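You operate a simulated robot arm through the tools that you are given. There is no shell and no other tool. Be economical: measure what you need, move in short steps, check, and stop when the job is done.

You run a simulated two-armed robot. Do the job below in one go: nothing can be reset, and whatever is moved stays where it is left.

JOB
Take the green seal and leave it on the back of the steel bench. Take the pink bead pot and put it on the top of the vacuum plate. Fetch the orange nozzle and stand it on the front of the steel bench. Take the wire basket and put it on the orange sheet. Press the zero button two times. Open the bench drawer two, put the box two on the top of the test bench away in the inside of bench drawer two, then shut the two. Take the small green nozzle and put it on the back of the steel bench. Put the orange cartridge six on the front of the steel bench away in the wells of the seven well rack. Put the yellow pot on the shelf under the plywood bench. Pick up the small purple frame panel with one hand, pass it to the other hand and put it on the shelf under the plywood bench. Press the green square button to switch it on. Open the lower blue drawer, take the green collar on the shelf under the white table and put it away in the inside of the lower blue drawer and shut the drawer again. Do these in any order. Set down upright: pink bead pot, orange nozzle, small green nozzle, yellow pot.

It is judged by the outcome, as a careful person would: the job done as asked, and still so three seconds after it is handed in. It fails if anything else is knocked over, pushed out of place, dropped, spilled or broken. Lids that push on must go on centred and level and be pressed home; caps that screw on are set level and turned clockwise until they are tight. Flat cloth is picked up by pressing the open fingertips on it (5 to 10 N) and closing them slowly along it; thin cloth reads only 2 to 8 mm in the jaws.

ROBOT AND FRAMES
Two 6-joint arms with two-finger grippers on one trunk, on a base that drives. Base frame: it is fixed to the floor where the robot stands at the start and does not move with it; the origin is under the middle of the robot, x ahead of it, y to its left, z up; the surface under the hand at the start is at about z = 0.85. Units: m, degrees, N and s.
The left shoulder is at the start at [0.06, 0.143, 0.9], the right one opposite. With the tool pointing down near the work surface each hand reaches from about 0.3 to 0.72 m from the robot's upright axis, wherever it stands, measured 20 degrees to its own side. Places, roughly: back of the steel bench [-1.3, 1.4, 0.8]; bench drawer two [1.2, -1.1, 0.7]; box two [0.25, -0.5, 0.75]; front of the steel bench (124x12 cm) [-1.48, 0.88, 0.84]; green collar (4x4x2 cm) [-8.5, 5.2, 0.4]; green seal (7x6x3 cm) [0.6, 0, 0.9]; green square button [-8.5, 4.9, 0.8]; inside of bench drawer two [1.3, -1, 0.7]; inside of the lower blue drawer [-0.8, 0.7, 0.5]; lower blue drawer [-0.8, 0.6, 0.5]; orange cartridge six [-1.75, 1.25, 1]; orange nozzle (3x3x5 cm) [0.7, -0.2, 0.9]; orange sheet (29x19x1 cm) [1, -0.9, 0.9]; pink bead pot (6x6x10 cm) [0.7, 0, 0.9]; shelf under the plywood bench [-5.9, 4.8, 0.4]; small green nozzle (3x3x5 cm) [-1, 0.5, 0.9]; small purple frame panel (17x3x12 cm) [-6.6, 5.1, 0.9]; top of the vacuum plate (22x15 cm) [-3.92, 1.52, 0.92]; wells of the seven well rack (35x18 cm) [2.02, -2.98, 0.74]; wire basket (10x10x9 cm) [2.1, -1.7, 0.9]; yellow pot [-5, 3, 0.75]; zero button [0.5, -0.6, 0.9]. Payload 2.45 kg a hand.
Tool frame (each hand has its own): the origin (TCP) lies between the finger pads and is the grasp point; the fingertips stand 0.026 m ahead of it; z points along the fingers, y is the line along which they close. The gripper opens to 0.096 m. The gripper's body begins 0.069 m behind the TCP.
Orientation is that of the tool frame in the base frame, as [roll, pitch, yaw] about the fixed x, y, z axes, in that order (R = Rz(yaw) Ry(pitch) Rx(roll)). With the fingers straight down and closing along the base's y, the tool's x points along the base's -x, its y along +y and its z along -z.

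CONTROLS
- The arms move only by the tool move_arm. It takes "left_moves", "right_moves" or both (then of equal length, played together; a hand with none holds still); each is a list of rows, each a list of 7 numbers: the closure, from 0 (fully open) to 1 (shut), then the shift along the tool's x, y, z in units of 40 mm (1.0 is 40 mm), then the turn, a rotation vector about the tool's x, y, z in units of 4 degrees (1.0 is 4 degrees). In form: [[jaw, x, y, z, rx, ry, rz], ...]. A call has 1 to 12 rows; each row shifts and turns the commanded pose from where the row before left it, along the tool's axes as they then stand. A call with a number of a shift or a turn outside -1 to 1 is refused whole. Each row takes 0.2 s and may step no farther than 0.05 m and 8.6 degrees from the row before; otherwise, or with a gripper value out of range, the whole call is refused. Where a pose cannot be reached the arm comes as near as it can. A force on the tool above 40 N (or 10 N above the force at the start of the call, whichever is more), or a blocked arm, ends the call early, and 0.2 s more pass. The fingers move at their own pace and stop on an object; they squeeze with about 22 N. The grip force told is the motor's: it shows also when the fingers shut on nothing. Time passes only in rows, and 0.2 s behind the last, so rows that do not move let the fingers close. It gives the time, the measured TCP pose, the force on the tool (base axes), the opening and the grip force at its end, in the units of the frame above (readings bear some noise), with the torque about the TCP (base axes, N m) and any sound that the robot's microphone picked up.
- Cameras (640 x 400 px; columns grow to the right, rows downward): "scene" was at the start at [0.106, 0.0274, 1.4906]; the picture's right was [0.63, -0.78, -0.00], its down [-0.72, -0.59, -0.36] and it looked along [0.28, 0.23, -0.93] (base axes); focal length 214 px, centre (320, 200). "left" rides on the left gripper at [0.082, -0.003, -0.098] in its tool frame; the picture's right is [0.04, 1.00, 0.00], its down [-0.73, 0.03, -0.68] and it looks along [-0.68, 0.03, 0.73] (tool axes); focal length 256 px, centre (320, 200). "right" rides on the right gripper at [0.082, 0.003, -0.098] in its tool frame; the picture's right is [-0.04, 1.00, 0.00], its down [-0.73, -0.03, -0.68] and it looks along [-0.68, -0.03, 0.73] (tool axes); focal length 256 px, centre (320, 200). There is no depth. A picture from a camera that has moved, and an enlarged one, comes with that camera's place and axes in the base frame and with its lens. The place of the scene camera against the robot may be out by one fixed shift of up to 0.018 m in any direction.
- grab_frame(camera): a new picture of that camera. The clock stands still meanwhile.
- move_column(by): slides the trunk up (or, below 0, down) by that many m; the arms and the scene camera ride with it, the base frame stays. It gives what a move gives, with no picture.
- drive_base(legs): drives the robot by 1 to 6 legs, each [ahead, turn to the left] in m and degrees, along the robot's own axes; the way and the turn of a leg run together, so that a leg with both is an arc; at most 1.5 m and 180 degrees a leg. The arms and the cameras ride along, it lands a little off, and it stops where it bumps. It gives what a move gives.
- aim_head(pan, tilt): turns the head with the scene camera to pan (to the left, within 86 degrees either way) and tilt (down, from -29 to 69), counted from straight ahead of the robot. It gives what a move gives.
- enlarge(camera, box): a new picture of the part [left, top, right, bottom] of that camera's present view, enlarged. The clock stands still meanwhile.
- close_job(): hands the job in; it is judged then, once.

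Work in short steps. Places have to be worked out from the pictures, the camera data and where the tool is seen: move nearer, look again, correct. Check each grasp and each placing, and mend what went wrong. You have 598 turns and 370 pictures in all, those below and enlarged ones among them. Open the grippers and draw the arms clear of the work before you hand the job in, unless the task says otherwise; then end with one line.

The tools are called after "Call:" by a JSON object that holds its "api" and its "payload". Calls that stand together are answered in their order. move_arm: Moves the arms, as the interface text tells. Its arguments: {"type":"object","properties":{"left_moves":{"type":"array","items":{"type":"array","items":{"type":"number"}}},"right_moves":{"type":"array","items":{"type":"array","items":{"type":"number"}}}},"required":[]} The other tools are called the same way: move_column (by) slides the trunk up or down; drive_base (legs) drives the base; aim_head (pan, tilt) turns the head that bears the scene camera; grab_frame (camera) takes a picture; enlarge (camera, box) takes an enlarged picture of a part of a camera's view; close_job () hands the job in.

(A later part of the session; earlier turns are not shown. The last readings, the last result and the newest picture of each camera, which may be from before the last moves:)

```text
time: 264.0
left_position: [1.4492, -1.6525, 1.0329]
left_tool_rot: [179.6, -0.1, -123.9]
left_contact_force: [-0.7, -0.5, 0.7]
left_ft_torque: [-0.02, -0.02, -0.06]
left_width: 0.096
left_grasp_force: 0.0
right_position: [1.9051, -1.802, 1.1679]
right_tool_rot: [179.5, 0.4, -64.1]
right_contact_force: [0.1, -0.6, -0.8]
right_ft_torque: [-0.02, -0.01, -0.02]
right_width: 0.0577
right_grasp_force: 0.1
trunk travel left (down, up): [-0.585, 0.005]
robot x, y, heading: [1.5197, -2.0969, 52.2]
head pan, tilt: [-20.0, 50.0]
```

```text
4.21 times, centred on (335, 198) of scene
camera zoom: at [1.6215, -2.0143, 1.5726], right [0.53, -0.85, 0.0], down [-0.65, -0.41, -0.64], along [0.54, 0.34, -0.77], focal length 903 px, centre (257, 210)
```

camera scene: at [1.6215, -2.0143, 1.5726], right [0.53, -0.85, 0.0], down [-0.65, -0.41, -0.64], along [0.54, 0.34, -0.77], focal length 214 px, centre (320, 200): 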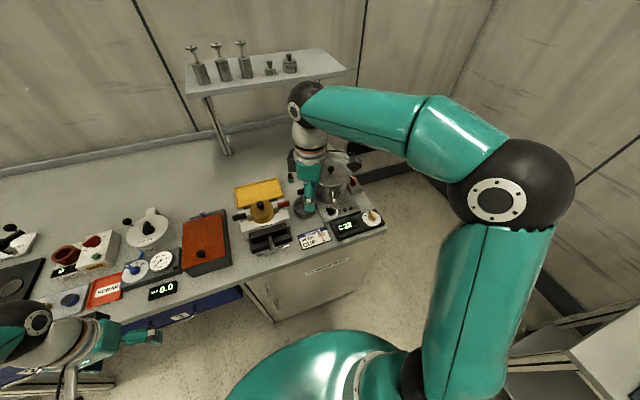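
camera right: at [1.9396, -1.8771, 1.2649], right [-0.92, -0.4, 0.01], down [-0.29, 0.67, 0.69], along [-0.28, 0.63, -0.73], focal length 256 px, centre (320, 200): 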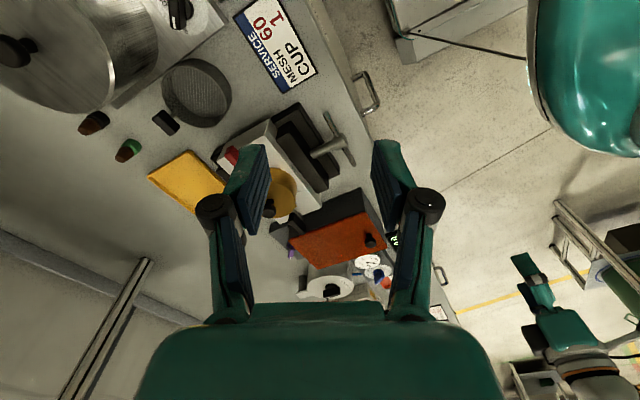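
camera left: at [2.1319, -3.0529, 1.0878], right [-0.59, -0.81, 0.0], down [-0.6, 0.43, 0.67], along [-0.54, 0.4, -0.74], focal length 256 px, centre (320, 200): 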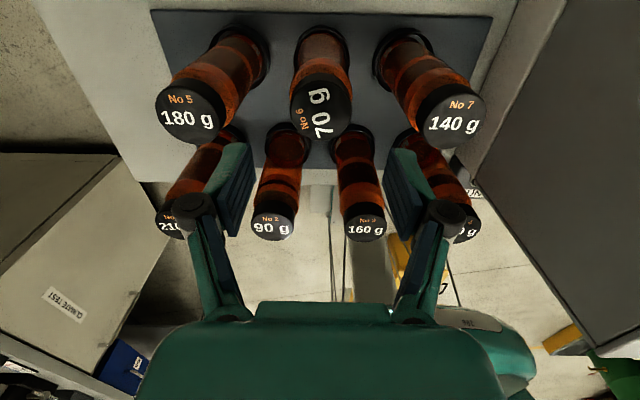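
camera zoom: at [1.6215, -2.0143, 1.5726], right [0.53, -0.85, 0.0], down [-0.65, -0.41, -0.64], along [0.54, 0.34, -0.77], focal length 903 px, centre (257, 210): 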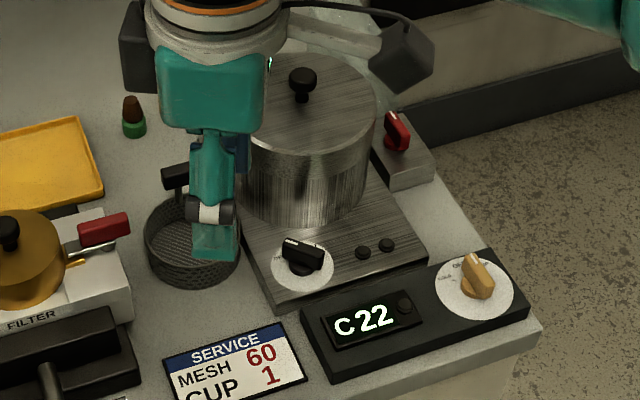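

The basket has a T-shaped handle at its rear near (2.062,-1.645), and a pot stands close on its right. I turn the right tool to its natural orientation and look from nearer.

Call:
{"api": "move_arm", "payload": {"right_moves": [[0, 0, 0, 0, 0, 0, 1], [0, 0, 0, 0, 0, 0, 1], [0, 0, 0, 0, 0, 0, 1], [0, 0, 0, 0, 0, 0, 1], [0, 0, 0, 0, 0, 0, 1], [0, 0, 0, 0, 0, 0, 1], [0, 0, 0, 0, 0, 0, 1], [0, 0, 0, 0, 0, 0, 1], [0, 0, 0, 0, 0, 0, 1], [0, 0, 0, 0, 0, 0, 1], [0, 0, 0, 0, 0, 0, 1], [0, 0, 0, 0, 0, 0, 1]]}}

Call:
{"api": "move_arm", "payload": {"right_moves": [[0, 0, 0, 0, 0, 0, 1], [0, 0, 0, 0, 0, 0, 1], [0, 0, 0, 0, 0, 0, 1], [0, 0, 0, 0, 0, 0, 1], [0, -0.6, 0.4, 0.4, 0, 0, 0], [0, -0.6, 0.4, 0.4, 0, 0, 0]]}}

Call:
{"api": "grab_frame", "payload": {"camera": "right"}}

```text
time: 266.6
left_position: [1.4496, -1.6538, 1.0325]
left_tool_rot: [179.5, -0.1, -123.9]
left_contact_force: [0.2, -0.1, -0.7]
left_ft_torque: [0.0, 0.01, -0.03]
left_width: 0.096
left_grasp_force: 0.1
right_position: [1.9064, -1.8022, 1.1668]
right_tool_rot: [179.3, 0.2, -112.1]
right_contact_force: [0.2, 1.0, -0.5]
right_ft_torque: [0.02, 0.01, 0.0]
right_width: 0.096
right_grasp_force: 0.0
trunk travel left (down, up): [-0.585, 0.005]
robot x, y, heading: [1.5109, -2.0929, 52.1]
head pan, tilt: [-20.0, 50.0]
```

```text
time: 268.0
left_position: [1.4502, -1.6517, 1.0319]
left_tool_rot: [179.5, -0.2, -123.9]
left_contact_force: [-0.3, 0.3, -0.5]
left_ft_torque: [-0.04, -0.02, 0.02]
left_width: 0.0958
left_grasp_force: 0.0
right_position: [1.9107, -1.7441, 1.135]
right_tool_rot: [179.4, -0.2, -128.2]
right_contact_force: [0.7, 0.5, -1.0]
right_ft_torque: [-0.08, 0.01, -0.01]
right_width: 0.0959
right_grasp_force: 0.1
trunk travel left (down, up): [-0.585, 0.005]
robot x, y, heading: [1.5171, -2.0965, 52.1]
head pan, tilt: [-20.0, 50.0]
```

```text
282 pictures are left
camera right: at [1.859, -1.8067, 1.2341], right [-0.76, 0.65, 0.01], down [0.48, 0.56, 0.68], along [0.43, 0.52, -0.74], focal length 256 px, centre (320, 200)
```

right: 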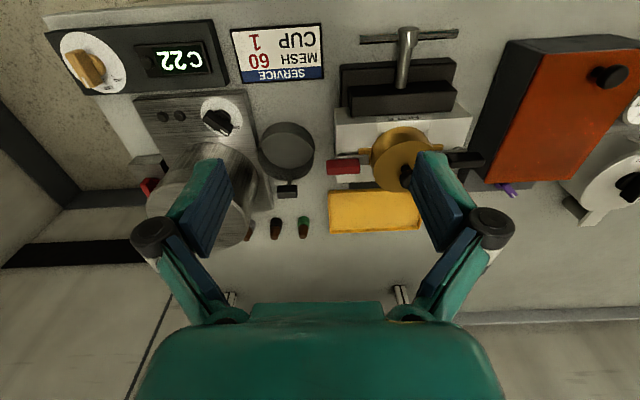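

The handle bar runs along the bench direction; centre (2.062,-1.641). I move above it with the fingers part open.

Call:
{"api": "move_arm", "payload": {"right_moves": [[0.5, -0.87, -0.27, 0, 0, 0, 0], [0.5, -0.87, -0.27, 0, 0, 0, 0], [0.5, -0.87, -0.27, 0, 0, 0, 0], [0.5, -0.87, -0.27, 0, 0, 0, 0], [0.5, -0.87, -0.27, 0, 0, 0, 0], [0.5, 0, 0, 1, 0, 0, 0], [0.5, 0, 0, 1, 0, 0, 0]]}}

Call:
{"api": "grab_frame", "payload": {"camera": "right"}}

```text
time: 269.6
left_position: [1.4507, -1.6527, 1.0328]
left_tool_rot: [179.6, -0.2, -123.9]
left_contact_force: [0.0, 1.1, -0.4]
left_ft_torque: [-0.03, 0.0, 0.0]
left_width: 0.0959
left_grasp_force: 0.0
right_position: [2.0263, -1.6856, 1.0348]
right_tool_rot: [179.3, -0.1, -128.0]
right_contact_force: [-0.2, 0.3, -0.4]
right_ft_torque: [-0.03, 0.0, 0.0]
right_width: 0.0477
right_grasp_force: 0.1
right hand out of reach, approached as far as the arm can: row 4, 5
trunk travel left (down, up): [-0.585, 0.005]
robot x, y, heading: [1.5212, -2.0943, 52.0]
head pan, tilt: [-20.0, 50.0]
```

```text
281 pictures are left
camera right: at [1.9732, -1.7473, 1.1337], right [-0.76, 0.65, 0.01], down [0.48, 0.56, 0.68], along [0.43, 0.52, -0.74], focal length 256 px, centre (320, 200)
```

right: 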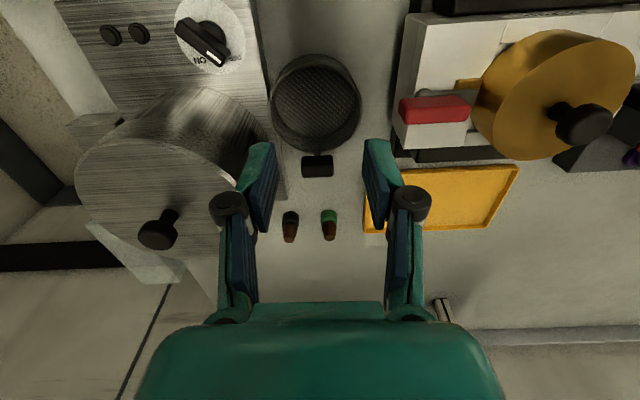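

Call:
{"api": "move_arm", "payload": {"right_moves": [[0.5, 0, 0, 0.9, 0, 0, 0], [0.5, -0.7, -0.05, 0.2, 0, 0, 0], [0.5, -0.7, 0, 0.2, 0, 0, 0]]}}

Call:
{"api": "grab_frame", "payload": {"camera": "right"}}

```text
time: 270.4
left_position: [1.4489, -1.6541, 1.0333]
left_tool_rot: [179.4, -0.1, -123.9]
left_contact_force: [0.1, -0.8, 0.6]
left_ft_torque: [0.01, 0.0, -0.01]
left_width: 0.0961
left_grasp_force: 0.1
right_position: [2.0479, -1.6566, 0.9867]
right_tool_rot: [179.4, -0.1, -128.0]
right_contact_force: [0.0, -0.2, -0.8]
right_ft_torque: [0.02, -0.02, -0.05]
right_width: 0.0481
right_grasp_force: 0.0
right hand out of reach, approached as far as the arm can: row 3
trunk travel left (down, up): [-0.585, 0.005]
robot x, y, heading: [1.5183, -2.0904, 52.4]
head pan, tilt: [-20.0, 50.0]
```

```text
280 pictures are left
camera right: at [1.9958, -1.7192, 1.0839], right [-0.76, 0.65, 0.01], down [0.48, 0.56, 0.68], along [0.43, 0.52, -0.74], focal length 256 px, centre (320, 200)
```

right: 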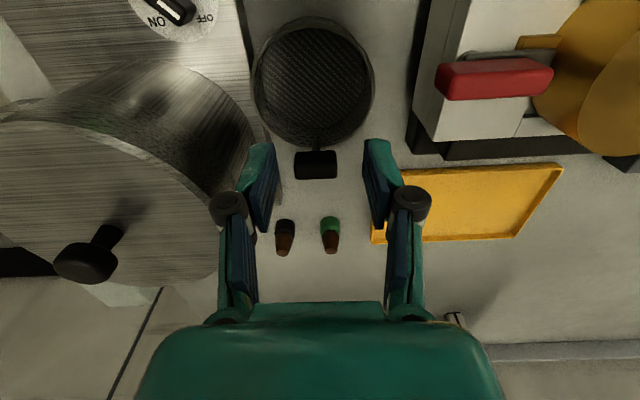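

The reach is short by 2 cm; I drive 0.035 m nearer and re-check.

Call:
{"api": "drive_base", "payload": {"legs": [[0.035, 0]]}}

Call:
{"api": "grab_frame", "payload": {"camera": "right"}}

```text
time: 271.3
left_position: [1.474, -1.6238, 1.0322]
left_tool_rot: [179.5, -0.4, -124.0]
left_contact_force: [0.1, 0.1, 0.5]
left_ft_torque: [-0.03, 0.08, -0.02]
left_width: 0.0963
left_grasp_force: 0.1
right_position: [2.0709, -1.6263, 0.9832]
right_tool_rot: [179.3, -0.4, -128.0]
right_contact_force: [0.4, 0.6, 0.1]
right_ft_torque: [-0.02, 0.06, -0.03]
right_width: 0.0482
right_grasp_force: 0.0
trunk travel left (down, up): [-0.585, 0.005]
robot x, y, heading: [1.5357, -2.0693, 52.1]
head pan, tilt: [-20.0, 50.0]
```

```text
279 pictures are left
camera right: at [2.0187, -1.6885, 1.0819], right [-0.76, 0.65, 0.01], down [0.48, 0.56, 0.68], along [0.43, 0.52, -0.74], focal length 256 px, centre (320, 200)
```

right: 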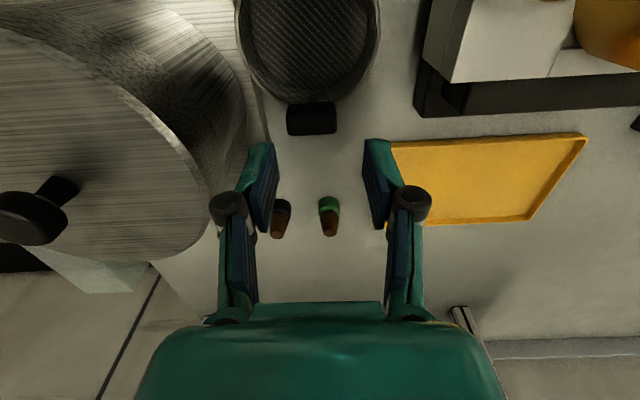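

Call:
{"api": "move_arm", "payload": {"right_moves": [[0.5, 0.34, -0.08, 0, 0, 0, 0], [0.5, 0, 0, 0.5, 0, 0, 0], [0.5, 0, 0, 0.5, 0, 0, 0]]}}

Call:
{"api": "grab_frame", "payload": {"camera": "right"}}

```text
time: 272.1
left_position: [1.4716, -1.6253, 1.0332]
left_tool_rot: [179.5, -0.1, -124.0]
left_contact_force: [0.8, -0.1, 0.8]
left_ft_torque: [0.0, -0.05, -0.01]
left_width: 0.0961
left_grasp_force: 0.0
right_position: [2.0617, -1.64, 0.9452]
right_tool_rot: [179.3, -0.2, -128.0]
right_contact_force: [0.3, 0.0, 0.4]
right_ft_torque: [0.06, 0.01, 0.03]
right_width: 0.0479
right_grasp_force: 0.0
trunk travel left (down, up): [-0.585, 0.005]
robot x, y, heading: [1.5393, -2.0692, 52.4]
head pan, tilt: [-20.0, 50.0]
```

```text
278 pictures are left
camera right: at [2.0105, -1.7029, 1.0432], right [-0.76, 0.65, 0.01], down [0.48, 0.56, 0.68], along [0.43, 0.52, -0.74], focal length 256 px, centre (320, 200)
```

right: 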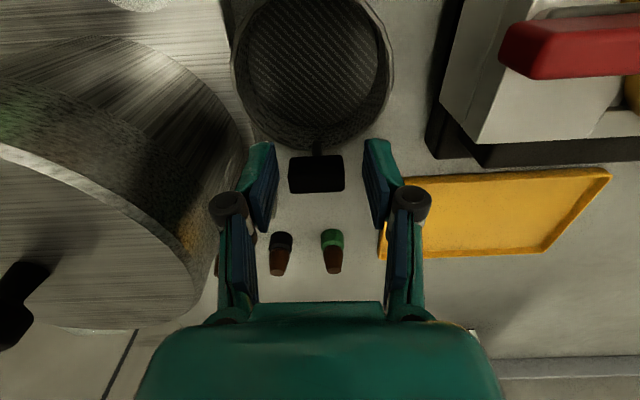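

The bar lies between the pads about 1 cm below the TCP. I lower 8 mm and close.

Call:
{"api": "move_arm", "payload": {"right_moves": [[0.5, 0, 0, 0.2, 0, 0, 0], [1, 0, 0, 0, 0, 0, 0], [1, 0, 0, 0, 0, 0, 0], [1, 0, 0, 0, 0, 0, 0], [1, 0, 0, -0.5, 0, 0, 0], [1, 0, 0, -0.5, 0, 0, 0]]}}

Call:
{"api": "grab_frame", "payload": {"camera": "right"}}

```text
time: 273.5
left_position: [1.471, -1.6259, 1.0329]
left_tool_rot: [179.5, -0.3, -123.9]
left_contact_force: [0.1, -0.1, 0.2]
left_ft_torque: [0.01, 0.02, -0.02]
left_width: 0.096
left_grasp_force: 0.0
right_position: [2.0636, -1.6406, 0.9777]
right_tool_rot: [179.4, -0.1, -128.0]
right_contact_force: [-0.4, 0.4, -0.2]
right_ft_torque: [0.03, -0.02, 0.0]
right_width: 0.0315
right_grasp_force: 22.2
trunk travel left (down, up): [-0.585, 0.005]
robot x, y, heading: [1.5375, -2.067, 52.0]
head pan, tilt: [-20.0, 50.0]
```

```text
277 pictures are left
camera right: at [2.0116, -1.703, 1.0755], right [-0.76, 0.65, 0.01], down [0.48, 0.56, 0.68], along [0.43, 0.52, -0.74], focal length 256 px, centre (320, 200)
```

right: 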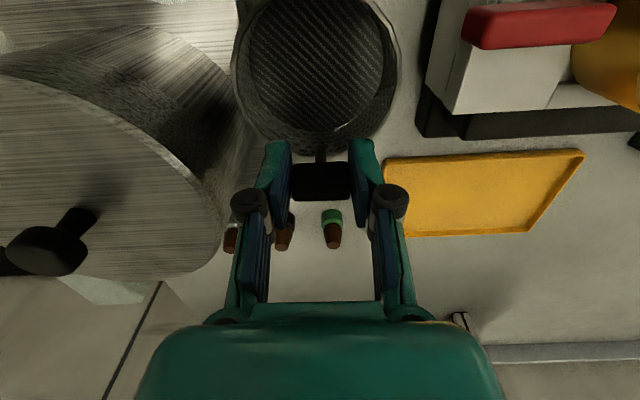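

The basket hangs from its handle. I lift it while drawing back over the bench front.

Call:
{"api": "move_arm", "payload": {"right_moves": [[1, 0.3, 0, -0.9, 0, 0, 0], [1, 0.8, 0, -0.8, 0, 0, 0], [1, 1, 0, -0.5, 0, 0, 0], [1, 1, 0, 0, 0, 0, 0], [1, 1, 0, 0, 0, 0, 0], [1, 1, 0, 0, 0, 0, 0], [1, 1, 0, 0, 0, 0, 0]]}}

Call:
{"api": "grab_frame", "payload": {"camera": "right"}}

```text
time: 275.1
left_position: [1.471, -1.6261, 1.0339]
left_tool_rot: [179.5, -0.2, -123.9]
left_contact_force: [-0.7, -0.4, 0.4]
left_ft_torque: [0.04, 0.01, -0.01]
left_width: 0.0961
left_grasp_force: 0.1
right_position: [1.9114, -1.8345, 1.0671]
right_tool_rot: [179.3, 0.1, -128.0]
right_contact_force: [0.8, 0.0, -0.7]
right_ft_torque: [0.04, 0.01, 0.03]
right_width: 0.031
right_grasp_force: 21.9
trunk travel left (down, up): [-0.585, 0.005]
robot x, y, heading: [1.5379, -2.0687, 52.3]
head pan, tilt: [-20.0, 50.0]
```

```text
276 pictures are left
camera right: at [1.8599, -1.897, 1.1649], right [-0.76, 0.65, 0.01], down [0.48, 0.55, 0.68], along [0.43, 0.52, -0.73], focal length 256 px, centre (320, 200)
```

right: 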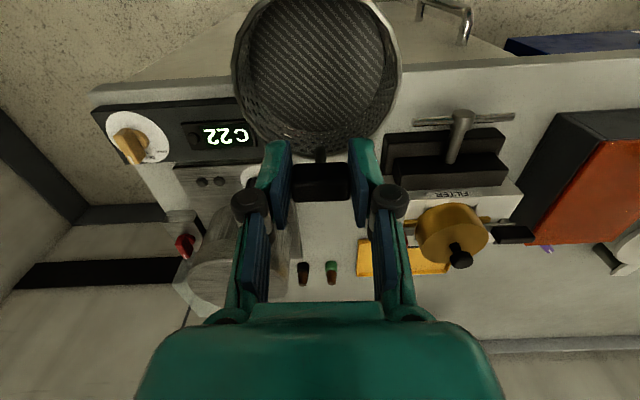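

Now I raise the left hand a little, back off, and drive along the bench to the orange sheet.

Call:
{"api": "move_arm", "payload": {"left_moves": [[0, 0, 0, -1, 0, 0, 0], [0, 0, 0, -1, 0, 0, 0], [0, 0, 0, -0.5, 0, 0, 0]]}}

Call:
{"api": "drive_base", "payload": {"legs": [[-0.14, 0], [0, 90], [1.28, 0]]}}

Call:
{"api": "aim_head", "payload": {"pan": -60, "tilt": 45}}

Call:
{"api": "grab_frame", "payload": {"camera": "scene"}}

```text
time: 275.9
left_position: [1.472, -1.6255, 1.1326]
left_tool_rot: [179.5, -0.2, -123.9]
left_contact_force: [-0.1, 0.6, -0.4]
left_ft_torque: [0.0, 0.02, -0.02]
left_width: 0.0961
left_grasp_force: 0.0
right_position: [1.9131, -1.8337, 1.0671]
right_tool_rot: [179.2, -0.1, -128.1]
right_contact_force: [-0.2, -0.4, -0.5]
right_ft_torque: [0.02, -0.03, 0.01]
right_width: 0.0312
right_grasp_force: 22.0
trunk travel left (down, up): [-0.585, 0.005]
robot x, y, heading: [1.5378, -2.07, 52.0]
head pan, tilt: [-20.0, 50.0]
```

```text
time: 280.6
left_position: [1.0055, -2.1266, 1.1326]
left_tool_rot: [179.6, -0.4, -48.8]
left_contact_force: [0.4, 0.0, -1.0]
left_ft_torque: [0.01, -0.03, 0.0]
left_width: 0.096
left_grasp_force: 0.1
right_position: [1.318, -1.7543, 1.0668]
right_tool_rot: [179.5, -0.2, -52.7]
right_contact_force: [-0.4, 0.6, -1.1]
right_ft_torque: [0.01, -0.06, 0.02]
right_width: 0.0315
right_grasp_force: 22.3
trunk travel left (down, up): [-0.585, 0.005]
robot x, y, heading: [1.4858, -2.154, 128.9]
head pan, tilt: [-20.0, 50.0]
stopped in leg 2: the robot was blocked; the commanded pose is now the measured one
```

```text
time: 281.6
left_position: [1.0074, -2.1247, 1.1339]
left_tool_rot: [179.5, -0.2, -48.7]
left_contact_force: [1.4, 0.8, 0.6]
left_ft_torque: [0.01, 0.03, -0.01]
left_width: 0.0957
left_grasp_force: 0.1
right_position: [1.3219, -1.7517, 1.0678]
right_tool_rot: [179.2, -0.1, -52.7]
right_contact_force: [0.3, -0.2, -0.5]
right_ft_torque: [-0.02, -0.01, 0.01]
right_width: 0.0312
right_grasp_force: 22.0
trunk travel left (down, up): [-0.585, 0.005]
robot x, y, heading: [1.487, -2.1528, 128.6]
head pan, tilt: [-60.0, 45.0]
```

```text
275 pictures are left
camera scene: at [1.4784, -2.035, 1.5795], right [0.93, -0.36, 0.0], down [-0.25, -0.66, -0.71], along [0.25, 0.66, -0.71], focal length 214 px, centre (320, 200)
```

scene: 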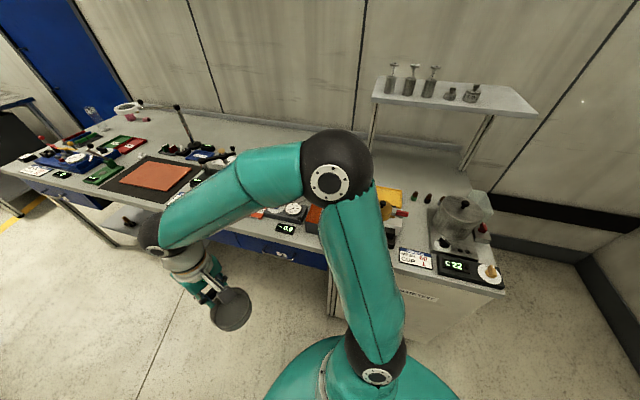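

The rear corner touches the cabinet. I back slightly to gain room, then finish the turn and go along.

Call:
{"api": "drive_base", "payload": {"legs": [[-0.2, 0], [0, 16], [1.2, 0]]}}

Call:
{"api": "grab_frame", "payload": {"camera": "scene"}}

```text
time: 290.0
left_position: [0.1723, -1.711, 1.1329]
left_tool_rot: [179.5, -0.3, -33.6]
left_contact_force: [0.0, 0.4, 0.2]
left_ft_torque: [0.0, 0.01, 0.03]
left_width: 0.0959
left_grasp_force: 0.0
right_position: [0.3758, -1.2702, 1.0664]
right_tool_rot: [179.3, -0.1, -37.6]
right_contact_force: [-0.2, 0.1, -1.0]
right_ft_torque: [0.01, -0.01, -0.05]
right_width: 0.0314
right_grasp_force: 22.0
trunk travel left (down, up): [-0.585, 0.005]
robot x, y, heading: [0.6404, -1.6099, 144.2]
head pan, tilt: [-60.0, 45.0]
```

```text
274 pictures are left
camera scene: at [0.6002, -1.5019, 1.5795], right [0.99, -0.1, 0.0], down [-0.07, -0.7, -0.71], along [0.07, 0.7, -0.71], focal length 214 px, centre (320, 200)
```

scene: 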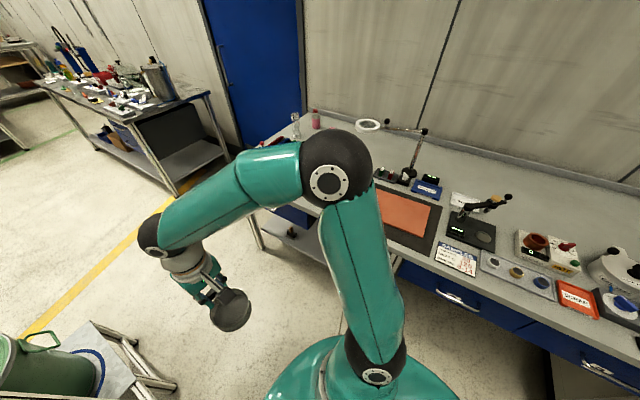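

I turn toward the bench here and close in diagonally, so the left hand keeps clear of the shelf.

Call:
{"api": "drive_base", "payload": {"legs": [[0, -70], [0.2, 0], [0, -20]]}}

Call:
{"api": "aim_head", "payload": {"pan": 0, "tilt": 50}}

Call:
{"api": "grab_frame", "payload": {"camera": "scene"}}

```text
time: 293.6
left_position: [0.3622, -1.219, 1.1351]
left_tool_rot: [179.4, -0.2, -100.3]
left_contact_force: [0.7, -0.3, -0.1]
left_ft_torque: [0.0, 0.05, -0.03]
left_width: 0.0962
left_grasp_force: 0.0
right_position: [0.8496, -1.2306, 1.0686]
right_tool_rot: [179.3, -0.3, -104.1]
right_contact_force: [0.4, -0.2, -1.6]
right_ft_torque: [0.01, 0.04, 0.01]
right_width: 0.0313
right_grasp_force: 22.3
trunk travel left (down, up): [-0.585, 0.005]
robot x, y, heading: [0.6008, -1.6015, 77.1]
head pan, tilt: [-60.0, 45.0]
stopped in leg 1: the robot was blocked; the commanded pose is now the measured one
```

```text
time: 294.9
left_position: [0.3604, -1.2188, 1.1348]
left_tool_rot: [179.5, -0.1, -100.2]
left_contact_force: [-0.6, 0.0, 0.5]
left_ft_torque: [-0.02, -0.01, -0.03]
left_width: 0.0959
left_grasp_force: 0.0
right_position: [0.8487, -1.2301, 1.0684]
right_tool_rot: [179.4, -0.2, -104.1]
right_contact_force: [0.2, 0.2, -1.6]
right_ft_torque: [0.02, -0.01, -0.01]
right_width: 0.0313
right_grasp_force: 22.3
trunk travel left (down, up): [-0.585, 0.005]
robot x, y, heading: [0.6028, -1.5995, 77.1]
head pan, tilt: [0.0, 50.0]
```

```text
273 pictures are left
camera scene: at [0.6359, -1.4752, 1.5726], right [0.97, -0.23, 0.0], down [-0.17, -0.75, -0.64], along [0.15, 0.63, -0.77], focal length 214 px, centre (320, 200)
```

scene: 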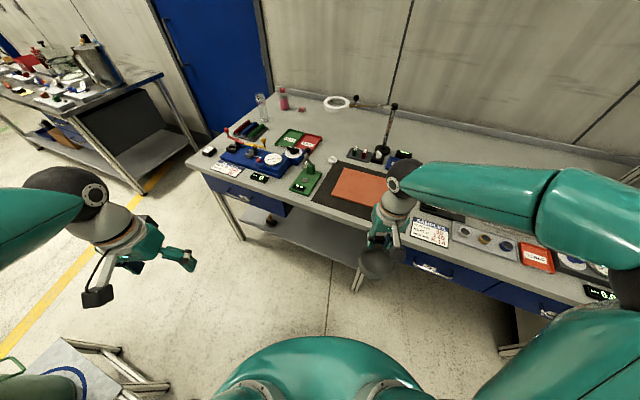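

Call:
{"api": "drive_base", "payload": {"legs": [[0.2, 0], [0, -22]]}}

Call:
{"api": "grab_frame", "payload": {"camera": "scene"}}

Call:
{"api": "grab_frame", "payload": {"camera": "right"}}

```text
time: 297.8
left_position: [0.5663, -0.9599, 1.1348]
left_tool_rot: [179.5, -0.1, -122.1]
left_contact_force: [-0.8, 0.2, -1.5]
left_ft_torque: [0.01, 0.03, 0.02]
left_width: 0.0962
left_grasp_force: 0.0
right_position: [1.0137, -1.1534, 1.0692]
right_tool_rot: [179.3, -0.2, -126.0]
right_contact_force: [0.1, 0.1, -1.1]
right_ft_torque: [0.03, 0.01, 0.0]
right_width: 0.0314
right_grasp_force: 22.0
trunk travel left (down, up): [-0.585, 0.005]
robot x, y, heading: [0.6377, -1.3974, 54.9]
head pan, tilt: [0.0, 50.0]
```

```text
272 pictures are left
camera scene: at [0.7203, -1.2937, 1.5726], right [0.82, -0.57, 0.0], down [-0.44, -0.63, -0.64], along [0.37, 0.53, -0.77], focal length 214 px, centre (320, 200)
```

scene: 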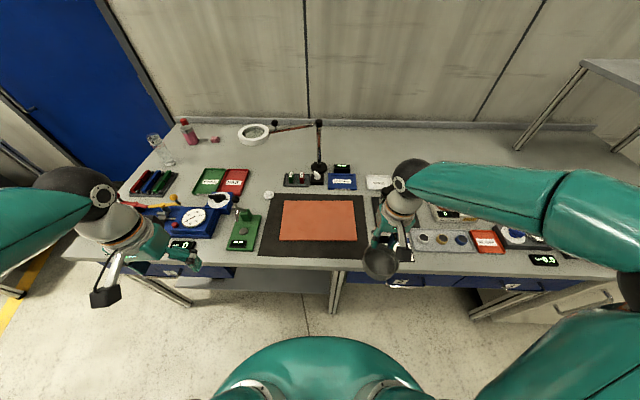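

```text
271 pictures are left
camera right: at [0.9639, -1.2169, 1.1665], right [-0.79, 0.62, 0.01], down [0.46, 0.57, 0.68], along [0.41, 0.54, -0.74], focal length 256 px, centre (320, 200)
```

right: 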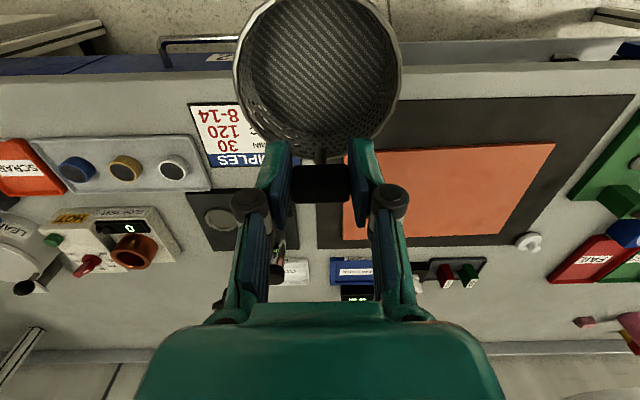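

I carry the basket over the orange sheet (centre ≈ (0.98,-0.888)), lowering on the way, then check.

Call:
{"api": "move_arm", "payload": {"right_moves": [[1, -0.744, 0.571, 0.325, 0, 0, 0], [1, -0.744, 0.571, 0.325, 0, 0, 0], [1, -0.744, 0.571, 0.325, 0, 0, 0], [1, -0.744, 0.571, 0.325, 0, 0, 0], [1, -0.744, 0.571, 0.325, 0, 0, 0], [1, -0.744, 0.571, 0.325, 0, 0, 0], [1, -0.744, 0.571, 0.2, 0, 0, 0]]}}

Call:
{"api": "grab_frame", "payload": {"camera": "right"}}

Call:
{"api": "grab_frame", "payload": {"camera": "scene"}}

```text
time: 299.4
left_position: [0.5663, -0.9589, 1.1349]
left_tool_rot: [179.5, -0.3, -122.1]
left_contact_force: [-0.6, -0.7, 0.5]
left_ft_torque: [-0.04, -0.02, -0.02]
left_width: 0.0957
left_grasp_force: 0.0
right_position: [1.0059, -0.8872, 0.982]
right_tool_rot: [179.4, -0.4, -125.9]
right_contact_force: [-0.5, 0.4, -0.4]
right_ft_torque: [-0.03, 0.02, 0.0]
right_width: 0.0313
right_grasp_force: 21.5
trunk travel left (down, up): [-0.585, 0.005]
robot x, y, heading: [0.6363, -1.3972, 55.1]
head pan, tilt: [0.0, 50.0]
```

```text
270 pictures are left
camera right: at [0.9561, -0.9517, 1.08], right [-0.79, 0.62, 0.01], down [0.46, 0.58, 0.67], along [0.41, 0.53, -0.74], focal length 256 px, centre (320, 200)
```

right: 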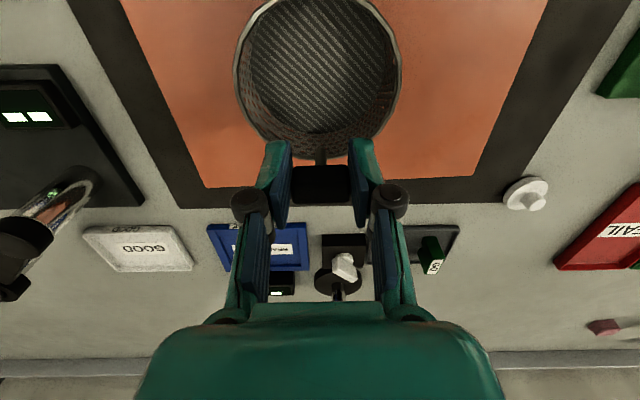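

```text
269 pictures are left
camera scene: at [0.7202, -1.2911, 1.5724], right [0.82, -0.57, 0.0], down [-0.44, -0.63, -0.64], along [0.37, 0.53, -0.77], focal length 214 px, centre (320, 200)
```

scene: 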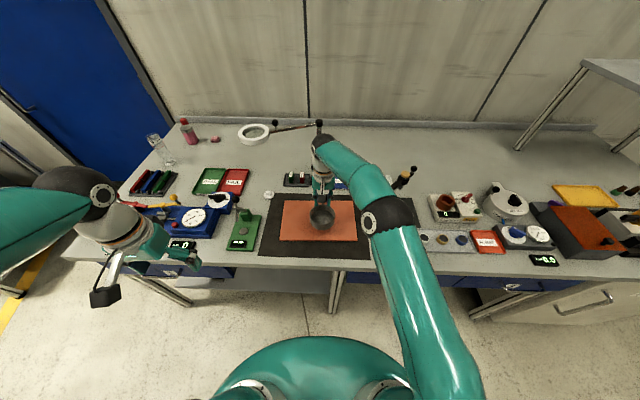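

The basket is over the middle of the sheet. I lower it until contact.

Call:
{"api": "move_arm", "payload": {"right_moves": [[1, 0, 0, 0.4, 0, 0, 0], [1, 0, 0, 0.25, 0, 0, 0], [1, 0, 0, 0.12, 0, 0, 0], [1, 0, 0, 0.1, 0, 0, 0]]}}

```text
time: 300.4
left_position: [0.5658, -0.9605, 1.1362]
left_tool_rot: [179.5, -0.2, -122.1]
left_contact_force: [0.0, 0.7, 0.5]
left_ft_torque: [0.03, -0.01, -0.02]
left_width: 0.0959
left_grasp_force: 0.0
right_position: [1.004, -0.8891, 0.9502]
right_tool_rot: [179.4, 0.0, -126.0]
right_contact_force: [-0.8, 1.2, 6.5]
right_ft_torque: [-0.34, 0.17, -0.05]
right_width: 0.0311
right_grasp_force: 22.2
trunk travel left (down, up): [-0.585, 0.005]
robot x, y, heading: [0.6385, -1.3977, 55.1]
head pan, tilt: [0.0, 50.0]
```

Call:
{"api": "move_arm", "payload": {"right_moves": [[1, 0, 0, 0.05, 0, 0, 0], [0.45, 0, 0, 0, 0, 0, 0], [0.45, 0, 0, 0, 0, 0, 0], [0.45, 0, 0, -0.4, 0, 0, 0], [0.45, 0, 0, -0.8, 0, 0, 0], [0.45, 0.8, 0, -0.5, 0, 0, 0], [0.45, 1, 0, 0, 0, 0, 0], [0.45, 1, 0, 0, 0, 0, 0]]}}

Call:
{"api": "grab_frame", "payload": {"camera": "right"}}

Call:
{"api": "grab_frame", "payload": {"camera": "scene"}}

```text
time: 302.2
left_position: [0.5666, -0.9599, 1.1367]
left_tool_rot: [179.5, -0.1, -122.1]
left_contact_force: [0.1, -0.2, -1.1]
left_ft_torque: [0.02, 0.01, 0.01]
left_width: 0.0962
left_grasp_force: 0.1
right_position: [0.9409, -0.9814, 1.0163]
right_tool_rot: [179.2, 0.0, -126.0]
right_contact_force: [0.1, -0.7, 0.0]
right_ft_torque: [0.0, -0.02, 0.02]
right_width: 0.0528
right_grasp_force: 0.1
trunk travel left (down, up): [-0.585, 0.005]
robot x, y, heading: [0.6395, -1.3981, 55.1]
head pan, tilt: [0.0, 50.0]
```

```text
268 pictures are left
camera right: at [0.8906, -1.0457, 1.1138], right [-0.78, 0.62, 0.01], down [0.46, 0.57, 0.68], along [0.41, 0.54, -0.73], focal length 256 px, centre (320, 200)
```

right: 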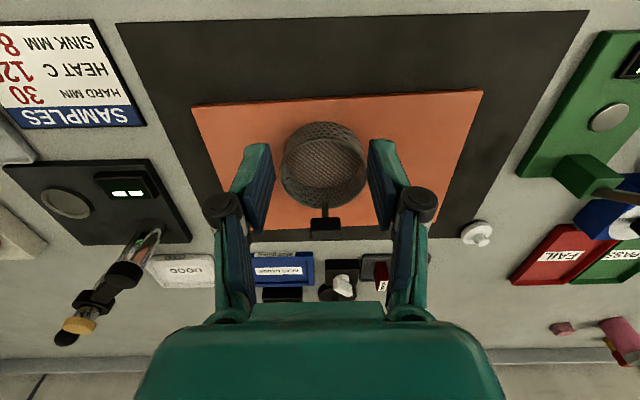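

```text
267 pictures are left
camera scene: at [0.7193, -1.2946, 1.5727], right [0.82, -0.57, 0.0], down [-0.44, -0.63, -0.64], along [0.37, 0.53, -0.77], focal length 214 px, centre (320, 200)
```

scene: 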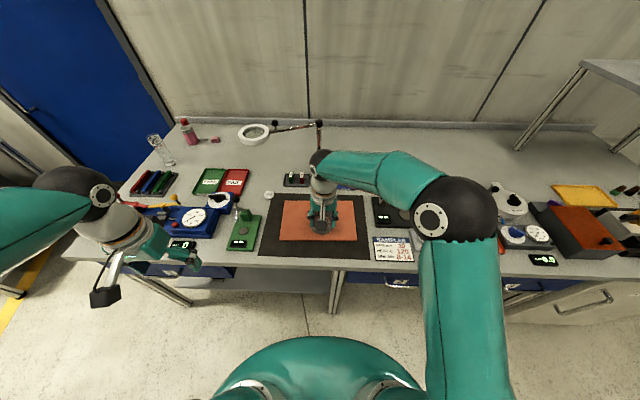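

The basket stands on the sheet. Now I look for the drawer labels, the zero button and box two.

Call:
{"api": "enlarge", "payload": {"camera": "scene", "box": [100, 170, 300, 300]}}

Call:
{"api": "aim_head", "payload": {"pan": -30, "tilt": 60}}

Call:
{"api": "grab_frame", "payload": {"camera": "scene"}}

```text
3.08 times, centred on (200, 235) of scene
camera zoom: at [0.7193, -1.2946, 1.5727], right [0.82, -0.57, 0.0], down [-0.44, -0.63, -0.64], along [0.37, 0.53, -0.77], focal length 660 px, centre (689, 92)
```

zoom: 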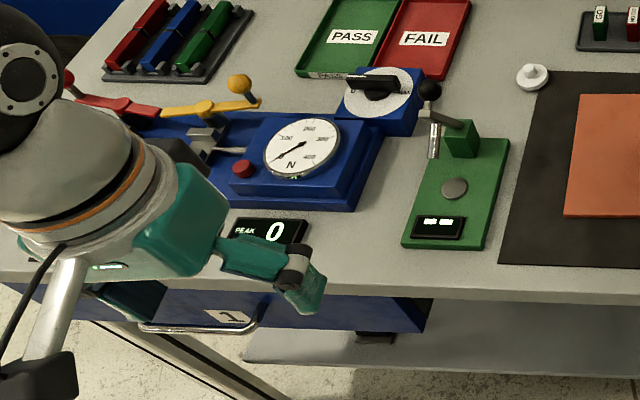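

```text
time: 303.1
left_position: [0.5654, -0.9597, 1.136]
left_tool_rot: [179.5, -0.2, -122.2]
left_contact_force: [1.0, 0.1, -0.6]
left_ft_torque: [-0.03, -0.02, -0.02]
left_width: 0.0961
left_grasp_force: 0.1
right_position: [0.9419, -0.98, 1.0164]
right_tool_rot: [179.4, -0.2, -126.0]
right_contact_force: [0.3, -0.2, 0.5]
right_ft_torque: [-0.01, 0.0, 0.01]
right_width: 0.053
right_grasp_force: 0.0
trunk travel left (down, up): [-0.585, 0.005]
robot x, y, heading: [0.6413, -1.3985, 54.8]
head pan, tilt: [-30.0, 60.0]
```

```text
265 pictures are left
camera scene: at [0.7363, -1.3281, 1.56], right [0.43, -0.91, 0.0], down [-0.78, -0.37, -0.5], along [0.45, 0.21, -0.87], focal length 214 px, centre (320, 200)
```

scene: 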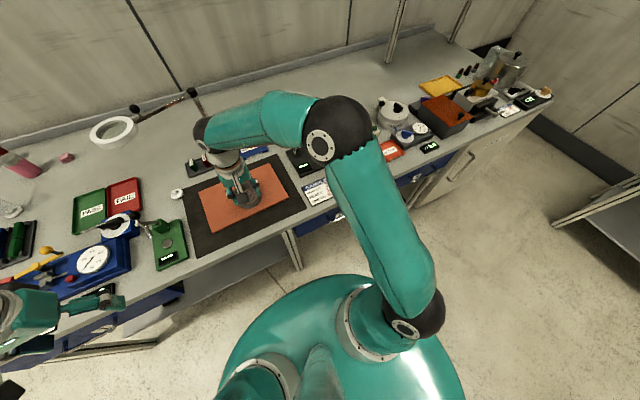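

Call:
{"api": "grab_frame", "payload": {"camera": "left"}}

```text
264 pictures are left
camera left: at [0.5251, -1.0298, 1.2349], right [-0.87, 0.5, 0.01], down [0.37, 0.64, 0.68], along [0.33, 0.59, -0.74], focal length 256 px, centre (320, 200)
```

left: 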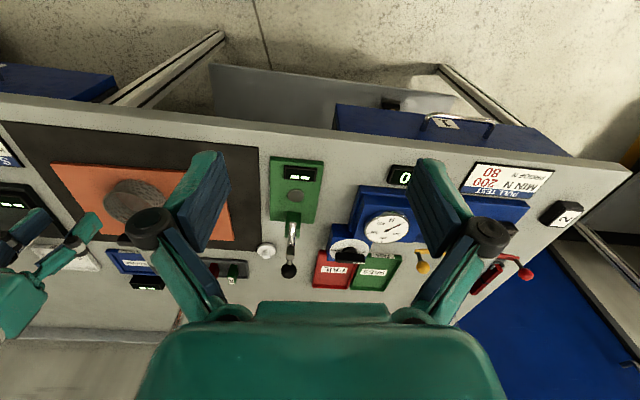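

I draw slightly nearer, then move the left hand above the red button near (0.53,-0.62) for a closer look.

Call:
{"api": "drive_base", "payload": {"legs": [[0.035, 0]]}}

Call:
{"api": "move_arm", "payload": {"left_moves": [[0.6, -0.9, 0.2, 0, 0, 0, 0], [0.8, -0.9, 0.2, 0, 0, 0, 0], [1, -0.9, 0.2, 0, 0, 0, 0], [1, -0.9, 0.2, 0.3, 0, 0, 0], [1, -0.6, 0.2, 0.4, 0, 0, 0]]}}

Call:
{"api": "grab_frame", "payload": {"camera": "left"}}

```text
time: 304.0
left_position: [0.5871, -0.9282, 1.1342]
left_tool_rot: [179.5, -0.2, -122.1]
left_contact_force: [0.4, 0.7, 0.5]
left_ft_torque: [-0.1, 0.02, 0.02]
left_width: 0.096
left_grasp_force: 0.1
right_position: [0.9621, -0.9496, 1.0129]
right_tool_rot: [179.4, -0.3, -126.0]
right_contact_force: [-0.1, 0.0, -0.6]
right_ft_torque: [-0.06, 0.05, 0.0]
right_width: 0.0528
right_grasp_force: 0.0
trunk travel left (down, up): [-0.585, 0.005]
robot x, y, heading: [0.6565, -1.368, 54.8]
head pan, tilt: [-30.0, 60.0]
```

```text
time: 305.2
left_position: [0.6404, -0.7663, 1.1076]
left_tool_rot: [179.5, -0.2, -122.0]
left_contact_force: [-0.8, -0.2, 0.4]
left_ft_torque: [-0.04, -0.02, -0.02]
left_width: 0.0
left_grasp_force: 21.5
right_position: [0.9613, -0.9508, 1.0162]
right_tool_rot: [179.4, -0.3, -126.0]
right_contact_force: [-0.3, 0.0, -0.4]
right_ft_torque: [0.03, 0.02, -0.02]
right_width: 0.0529
right_grasp_force: 0.0
trunk travel left (down, up): [-0.585, 0.005]
robot x, y, heading: [0.6615, -1.3708, 55.2]
head pan, tilt: [-30.0, 60.0]
```

```text
263 pictures are left
camera left: at [0.5999, -0.8363, 1.2074], right [-0.87, 0.5, 0.01], down [0.37, 0.64, 0.68], along [0.33, 0.59, -0.74], focal length 256 px, centre (320, 200)
```

left: 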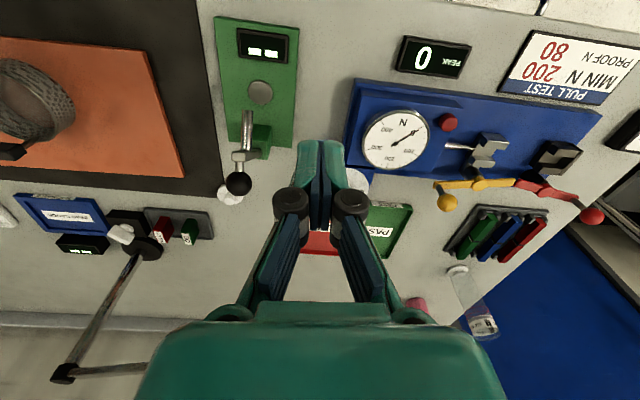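

Call:
{"api": "enlarge", "payload": {"camera": "left", "box": [340, 20, 500, 180]}}

```text
2.50 times, centred on (420, 100) of left
camera zoom: at [0.5999, -0.8363, 1.2074], right [-0.87, 0.5, 0.01], down [0.37, 0.64, 0.68], along [0.33, 0.59, -0.74], focal length 640 px, centre (70, 450)
```

zoom: 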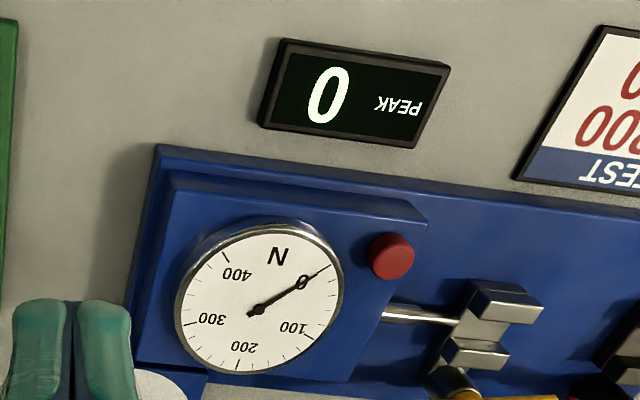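

The red button beside the gauge is the zero button. I move the closed fingertips above it.

Call:
{"api": "move_arm", "payload": {"left_moves": [[1, -0.29, 0.82, 0.4, 0, 0, 0], [1, -0.29, 0.82, 0.4, 0, 0, 0], [1, -0.29, 0.82, 0.5, 0, 0, 0], [1, -0.29, 0.82, 0.6, 0, 0, 0], [1, -0.29, 0.82, 0.6, 0, 0, 0]]}}

Call:
{"api": "grab_frame", "payload": {"camera": "left"}}

```text
time: 306.4
left_position: [0.5319, -0.6297, 1.0073]
left_tool_rot: [179.6, -0.2, -122.1]
left_contact_force: [-0.4, -0.2, 0.6]
left_ft_torque: [0.01, 0.02, 0.01]
left_width: 0.0
left_grasp_force: 21.9
right_position: [0.9618, -0.9507, 1.0135]
right_tool_rot: [179.4, -0.2, -126.0]
right_contact_force: [-0.4, -0.4, -0.2]
right_ft_torque: [-0.04, 0.02, 0.02]
right_width: 0.0527
right_grasp_force: 0.1
trunk travel left (down, up): [-0.585, 0.005]
robot x, y, heading: [0.6621, -1.3688, 54.9]
head pan, tilt: [-30.0, 60.0]
```

```text
261 pictures are left
camera left: at [0.4908, -0.6995, 1.1071], right [-0.87, 0.5, 0.01], down [0.37, 0.64, 0.68], along [0.33, 0.59, -0.74], focal length 256 px, centre (320, 200)
```

left: 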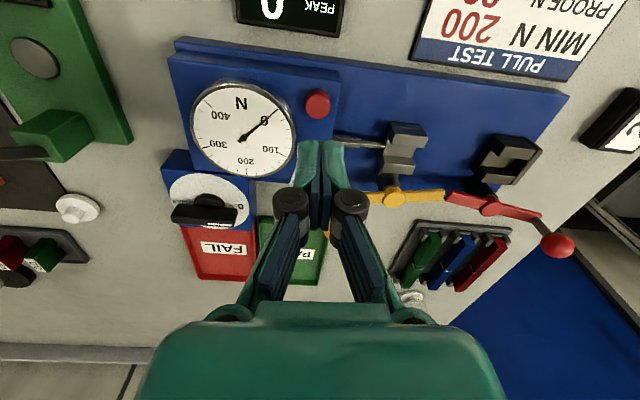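

Aligned. I descend to just above, then press gently in small steps.

Call:
{"api": "move_arm", "payload": {"left_moves": [[1, 0, 0, 0.6, 0, 0, 0], [1, 0, 0, 0.6, 0, 0, 0], [1, 0, 0, 0.3, 0, 0, 0]]}}

Call:
{"api": "grab_frame", "payload": {"camera": "left"}}

```text
time: 307.2
left_position: [0.5317, -0.6295, 0.9482]
left_tool_rot: [179.4, -0.2, -122.2]
left_contact_force: [0.8, 0.3, -0.4]
left_ft_torque: [0.01, 0.0, 0.0]
left_width: 0.0
left_grasp_force: 21.6
right_position: [0.9625, -0.9503, 1.0154]
right_tool_rot: [179.5, -0.2, -126.0]
right_contact_force: [0.4, -0.1, 0.1]
right_ft_torque: [-0.02, 0.01, -0.04]
right_width: 0.0529
right_grasp_force: 0.0
trunk travel left (down, up): [-0.585, 0.005]
robot x, y, heading: [0.6598, -1.3686, 55.1]
head pan, tilt: [-30.0, 60.0]
```

```text
260 pictures are left
camera left: at [0.4903, -0.6997, 1.0477], right [-0.87, 0.5, 0.01], down [0.37, 0.64, 0.68], along [0.33, 0.59, -0.74], focal length 256 px, centre (320, 200)
```

left: 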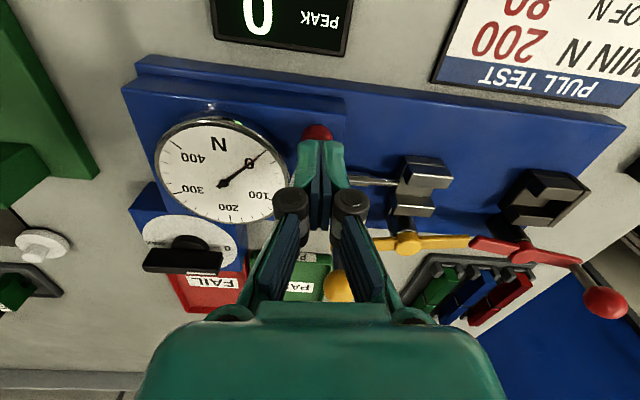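

Call:
{"api": "move_arm", "payload": {"left_moves": [[1, 0, 0, 0.3, 0, 0, 0], [1, 0, 0, 0.15, 0, 0, 0], [1, 0, 0, 0.08, 0, 0, 0], [1, 0, 0, 0.05, 0, 0, 0]]}}

```text
time: 308.2
left_position: [0.5312, -0.6299, 0.9301]
left_tool_rot: [179.3, 0.2, -122.0]
left_contact_force: [1.2, 4.6, 20.5]
left_ft_torque: [0.11, -0.05, -0.02]
left_width: 0.006
left_grasp_force: 28.6
right_position: [0.9622, -0.9517, 1.0154]
right_tool_rot: [179.3, -0.2, -126.0]
right_contact_force: [0.3, -0.4, 0.2]
right_ft_torque: [-0.02, -0.01, 0.01]
right_width: 0.0529
right_grasp_force: 0.0
trunk travel left (down, up): [-0.585, 0.005]
robot x, y, heading: [0.6599, -1.3698, 55.0]
head pan, tilt: [-30.0, 60.0]
heard: click
```

A click was heard: first press. I lift off and press again.

Call:
{"api": "move_arm", "payload": {"left_moves": [[1, 0, 0, -0.3, 0, 0, 0], [1, 0, 0, -0.4, 0, 0, 0], [1, 0, 0, 0, 0, 0, 0]]}}

Call:
{"api": "move_arm", "payload": {"left_moves": [[1, 0, 0, 0.4, 0, 0, 0], [1, 0, 0, 0.3, 0, 0, 0], [1, 0, 0, 0.03, 0, 0, 0], [1, 0, 0, 0.03, 0, 0, 0]]}}

```text
time: 309.0
left_position: [0.532, -0.631, 0.954]
left_tool_rot: [179.6, -0.3, -122.1]
left_contact_force: [0.1, 0.5, 0.1]
left_ft_torque: [0.01, 0.02, -0.01]
left_width: 0.0
left_grasp_force: 28.9
right_position: [0.9609, -0.9509, 1.014]
right_tool_rot: [179.4, -0.3, -126.0]
right_contact_force: [-0.4, -0.8, -0.4]
right_ft_torque: [-0.01, -0.02, 0.05]
right_width: 0.0529
right_grasp_force: 0.1
trunk travel left (down, up): [-0.585, 0.005]
robot x, y, heading: [0.6607, -1.3641, 55.2]
head pan, tilt: [-30.0, 60.0]
```

```text
time: 310.0
left_position: [0.5316, -0.63, 0.9274]
left_tool_rot: [179.2, 0.3, -122.0]
left_contact_force: [-0.7, 7.3, 27.8]
left_ft_torque: [0.17, 0.0, -0.12]
left_width: 0.0064
left_grasp_force: 28.6
right_position: [0.9612, -0.9516, 1.0166]
right_tool_rot: [179.3, -0.1, -126.0]
right_contact_force: [-0.3, -0.2, 0.1]
right_ft_torque: [-0.02, 0.02, 0.03]
right_width: 0.0531
right_grasp_force: 0.1
trunk travel left (down, up): [-0.585, 0.005]
robot x, y, heading: [0.6585, -1.3677, 55.2]
head pan, tilt: [-30.0, 60.0]
heard: click
```

Second click heard. I lift away and draw both hands in, then back off and turn along the aisle to fetch box two.

Call:
{"api": "move_arm", "payload": {"left_moves": [[1, 0, 0, -0.8, 0, 0, 0], [1, 0.3, 0, -0.9, 0, 0, 0], [1, 0.9, 0, -0.7, 0, 0, 0], [0.5, 1, 0, -0.4, 0, 0, 0], [0, 1, -0.3, 0, 0, 0, 0], [0, 1, -0.3, 0, 0, 0, 0], [0, 1, -0.3, 0, 0, 0, 0]], "right_moves": [[0.4, 0, 0, -0.9, 0, 0, 0], [0.4, 0, 0, -0.9, 0, 0, 0], [0.4, 0.8, 0, -0.5, 0, 0, 0], [0.4, 1, 0, 0, 0, 0, 0], [0.4, 0, 0, 0, 0, 0, 0], [0.4, 0, 0, 0, 0, 0, 0], [0.4, 0, 0, 0, 0, 0, 0]]}}

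Call:
{"api": "drive_base", "payload": {"legs": [[-0.1, 0], [0, -92]]}}

Call:
{"api": "aim_head", "payload": {"pan": 60, "tilt": 50}}

Call:
{"api": "grab_frame", "payload": {"camera": "scene"}}

```text
time: 311.6
left_position: [0.4534, -0.8291, 1.0352]
left_tool_rot: [179.4, -0.2, -122.0]
left_contact_force: [-0.4, 0.2, 0.0]
left_ft_torque: [0.03, 0.01, 0.02]
left_width: 0.0962
left_grasp_force: 0.0
right_position: [0.9198, -1.0109, 1.1099]
right_tool_rot: [179.4, 0.0, -126.0]
right_contact_force: [0.4, -0.7, 1.0]
right_ft_torque: [0.04, -0.02, -0.02]
right_width: 0.0575
right_grasp_force: 0.1
trunk travel left (down, up): [-0.585, 0.005]
robot x, y, heading: [0.6563, -1.3692, 54.9]
head pan, tilt: [-30.0, 60.0]
```

```text
time: 316.2
left_position: [1.0975, -1.1462, 1.038]
left_tool_rot: [179.4, -0.1, 159.4]
left_contact_force: [0.5, -1.2, 0.1]
left_ft_torque: [0.03, -0.02, -0.03]
left_width: 0.096
left_grasp_force: 0.0
right_position: [1.0103, -1.6381, 1.1085]
right_tool_rot: [179.3, -0.2, 155.7]
right_contact_force: [0.4, -0.9, -0.1]
right_ft_torque: [0.06, -0.05, 0.0]
right_width: 0.0576
right_grasp_force: 0.0
trunk travel left (down, up): [-0.585, 0.005]
robot x, y, heading: [0.6241, -1.409, -25.1]
head pan, tilt: [-30.0, 60.0]
stopped in leg 2: the robot was blocked; the commanded pose is now the measured one
```

```text
time: 317.9
left_position: [1.0999, -1.142, 1.0361]
left_tool_rot: [179.5, -0.1, 159.4]
left_contact_force: [0.4, -0.7, -0.1]
left_ft_torque: [0.01, 0.01, 0.01]
left_width: 0.0961
left_grasp_force: 0.0
right_position: [1.0111, -1.6373, 1.1086]
right_tool_rot: [179.4, -0.2, 155.6]
right_contact_force: [0.0, 0.2, -0.4]
right_ft_torque: [0.03, 0.0, -0.02]
right_width: 0.0578
right_grasp_force: 0.2
trunk travel left (down, up): [-0.585, 0.005]
robot x, y, heading: [0.6225, -1.4068, -24.9]
head pan, tilt: [60.0, 50.0]
```

```text
259 pictures are left
camera scene: at [0.7451, -1.3962, 1.5726], right [0.57, -0.82, 0.0], down [-0.63, -0.44, -0.64], along [0.53, 0.37, -0.77], focal length 214 px, centre (320, 200)
```

scene: 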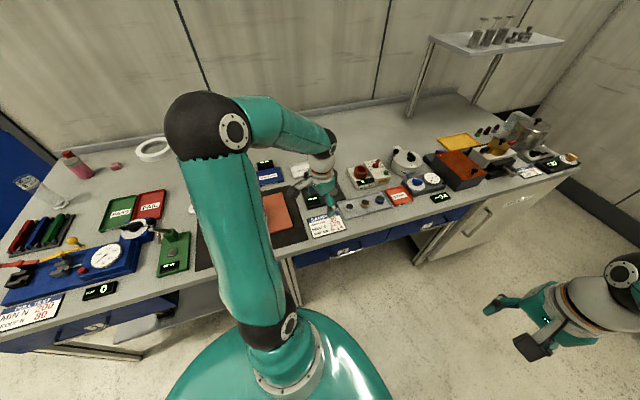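

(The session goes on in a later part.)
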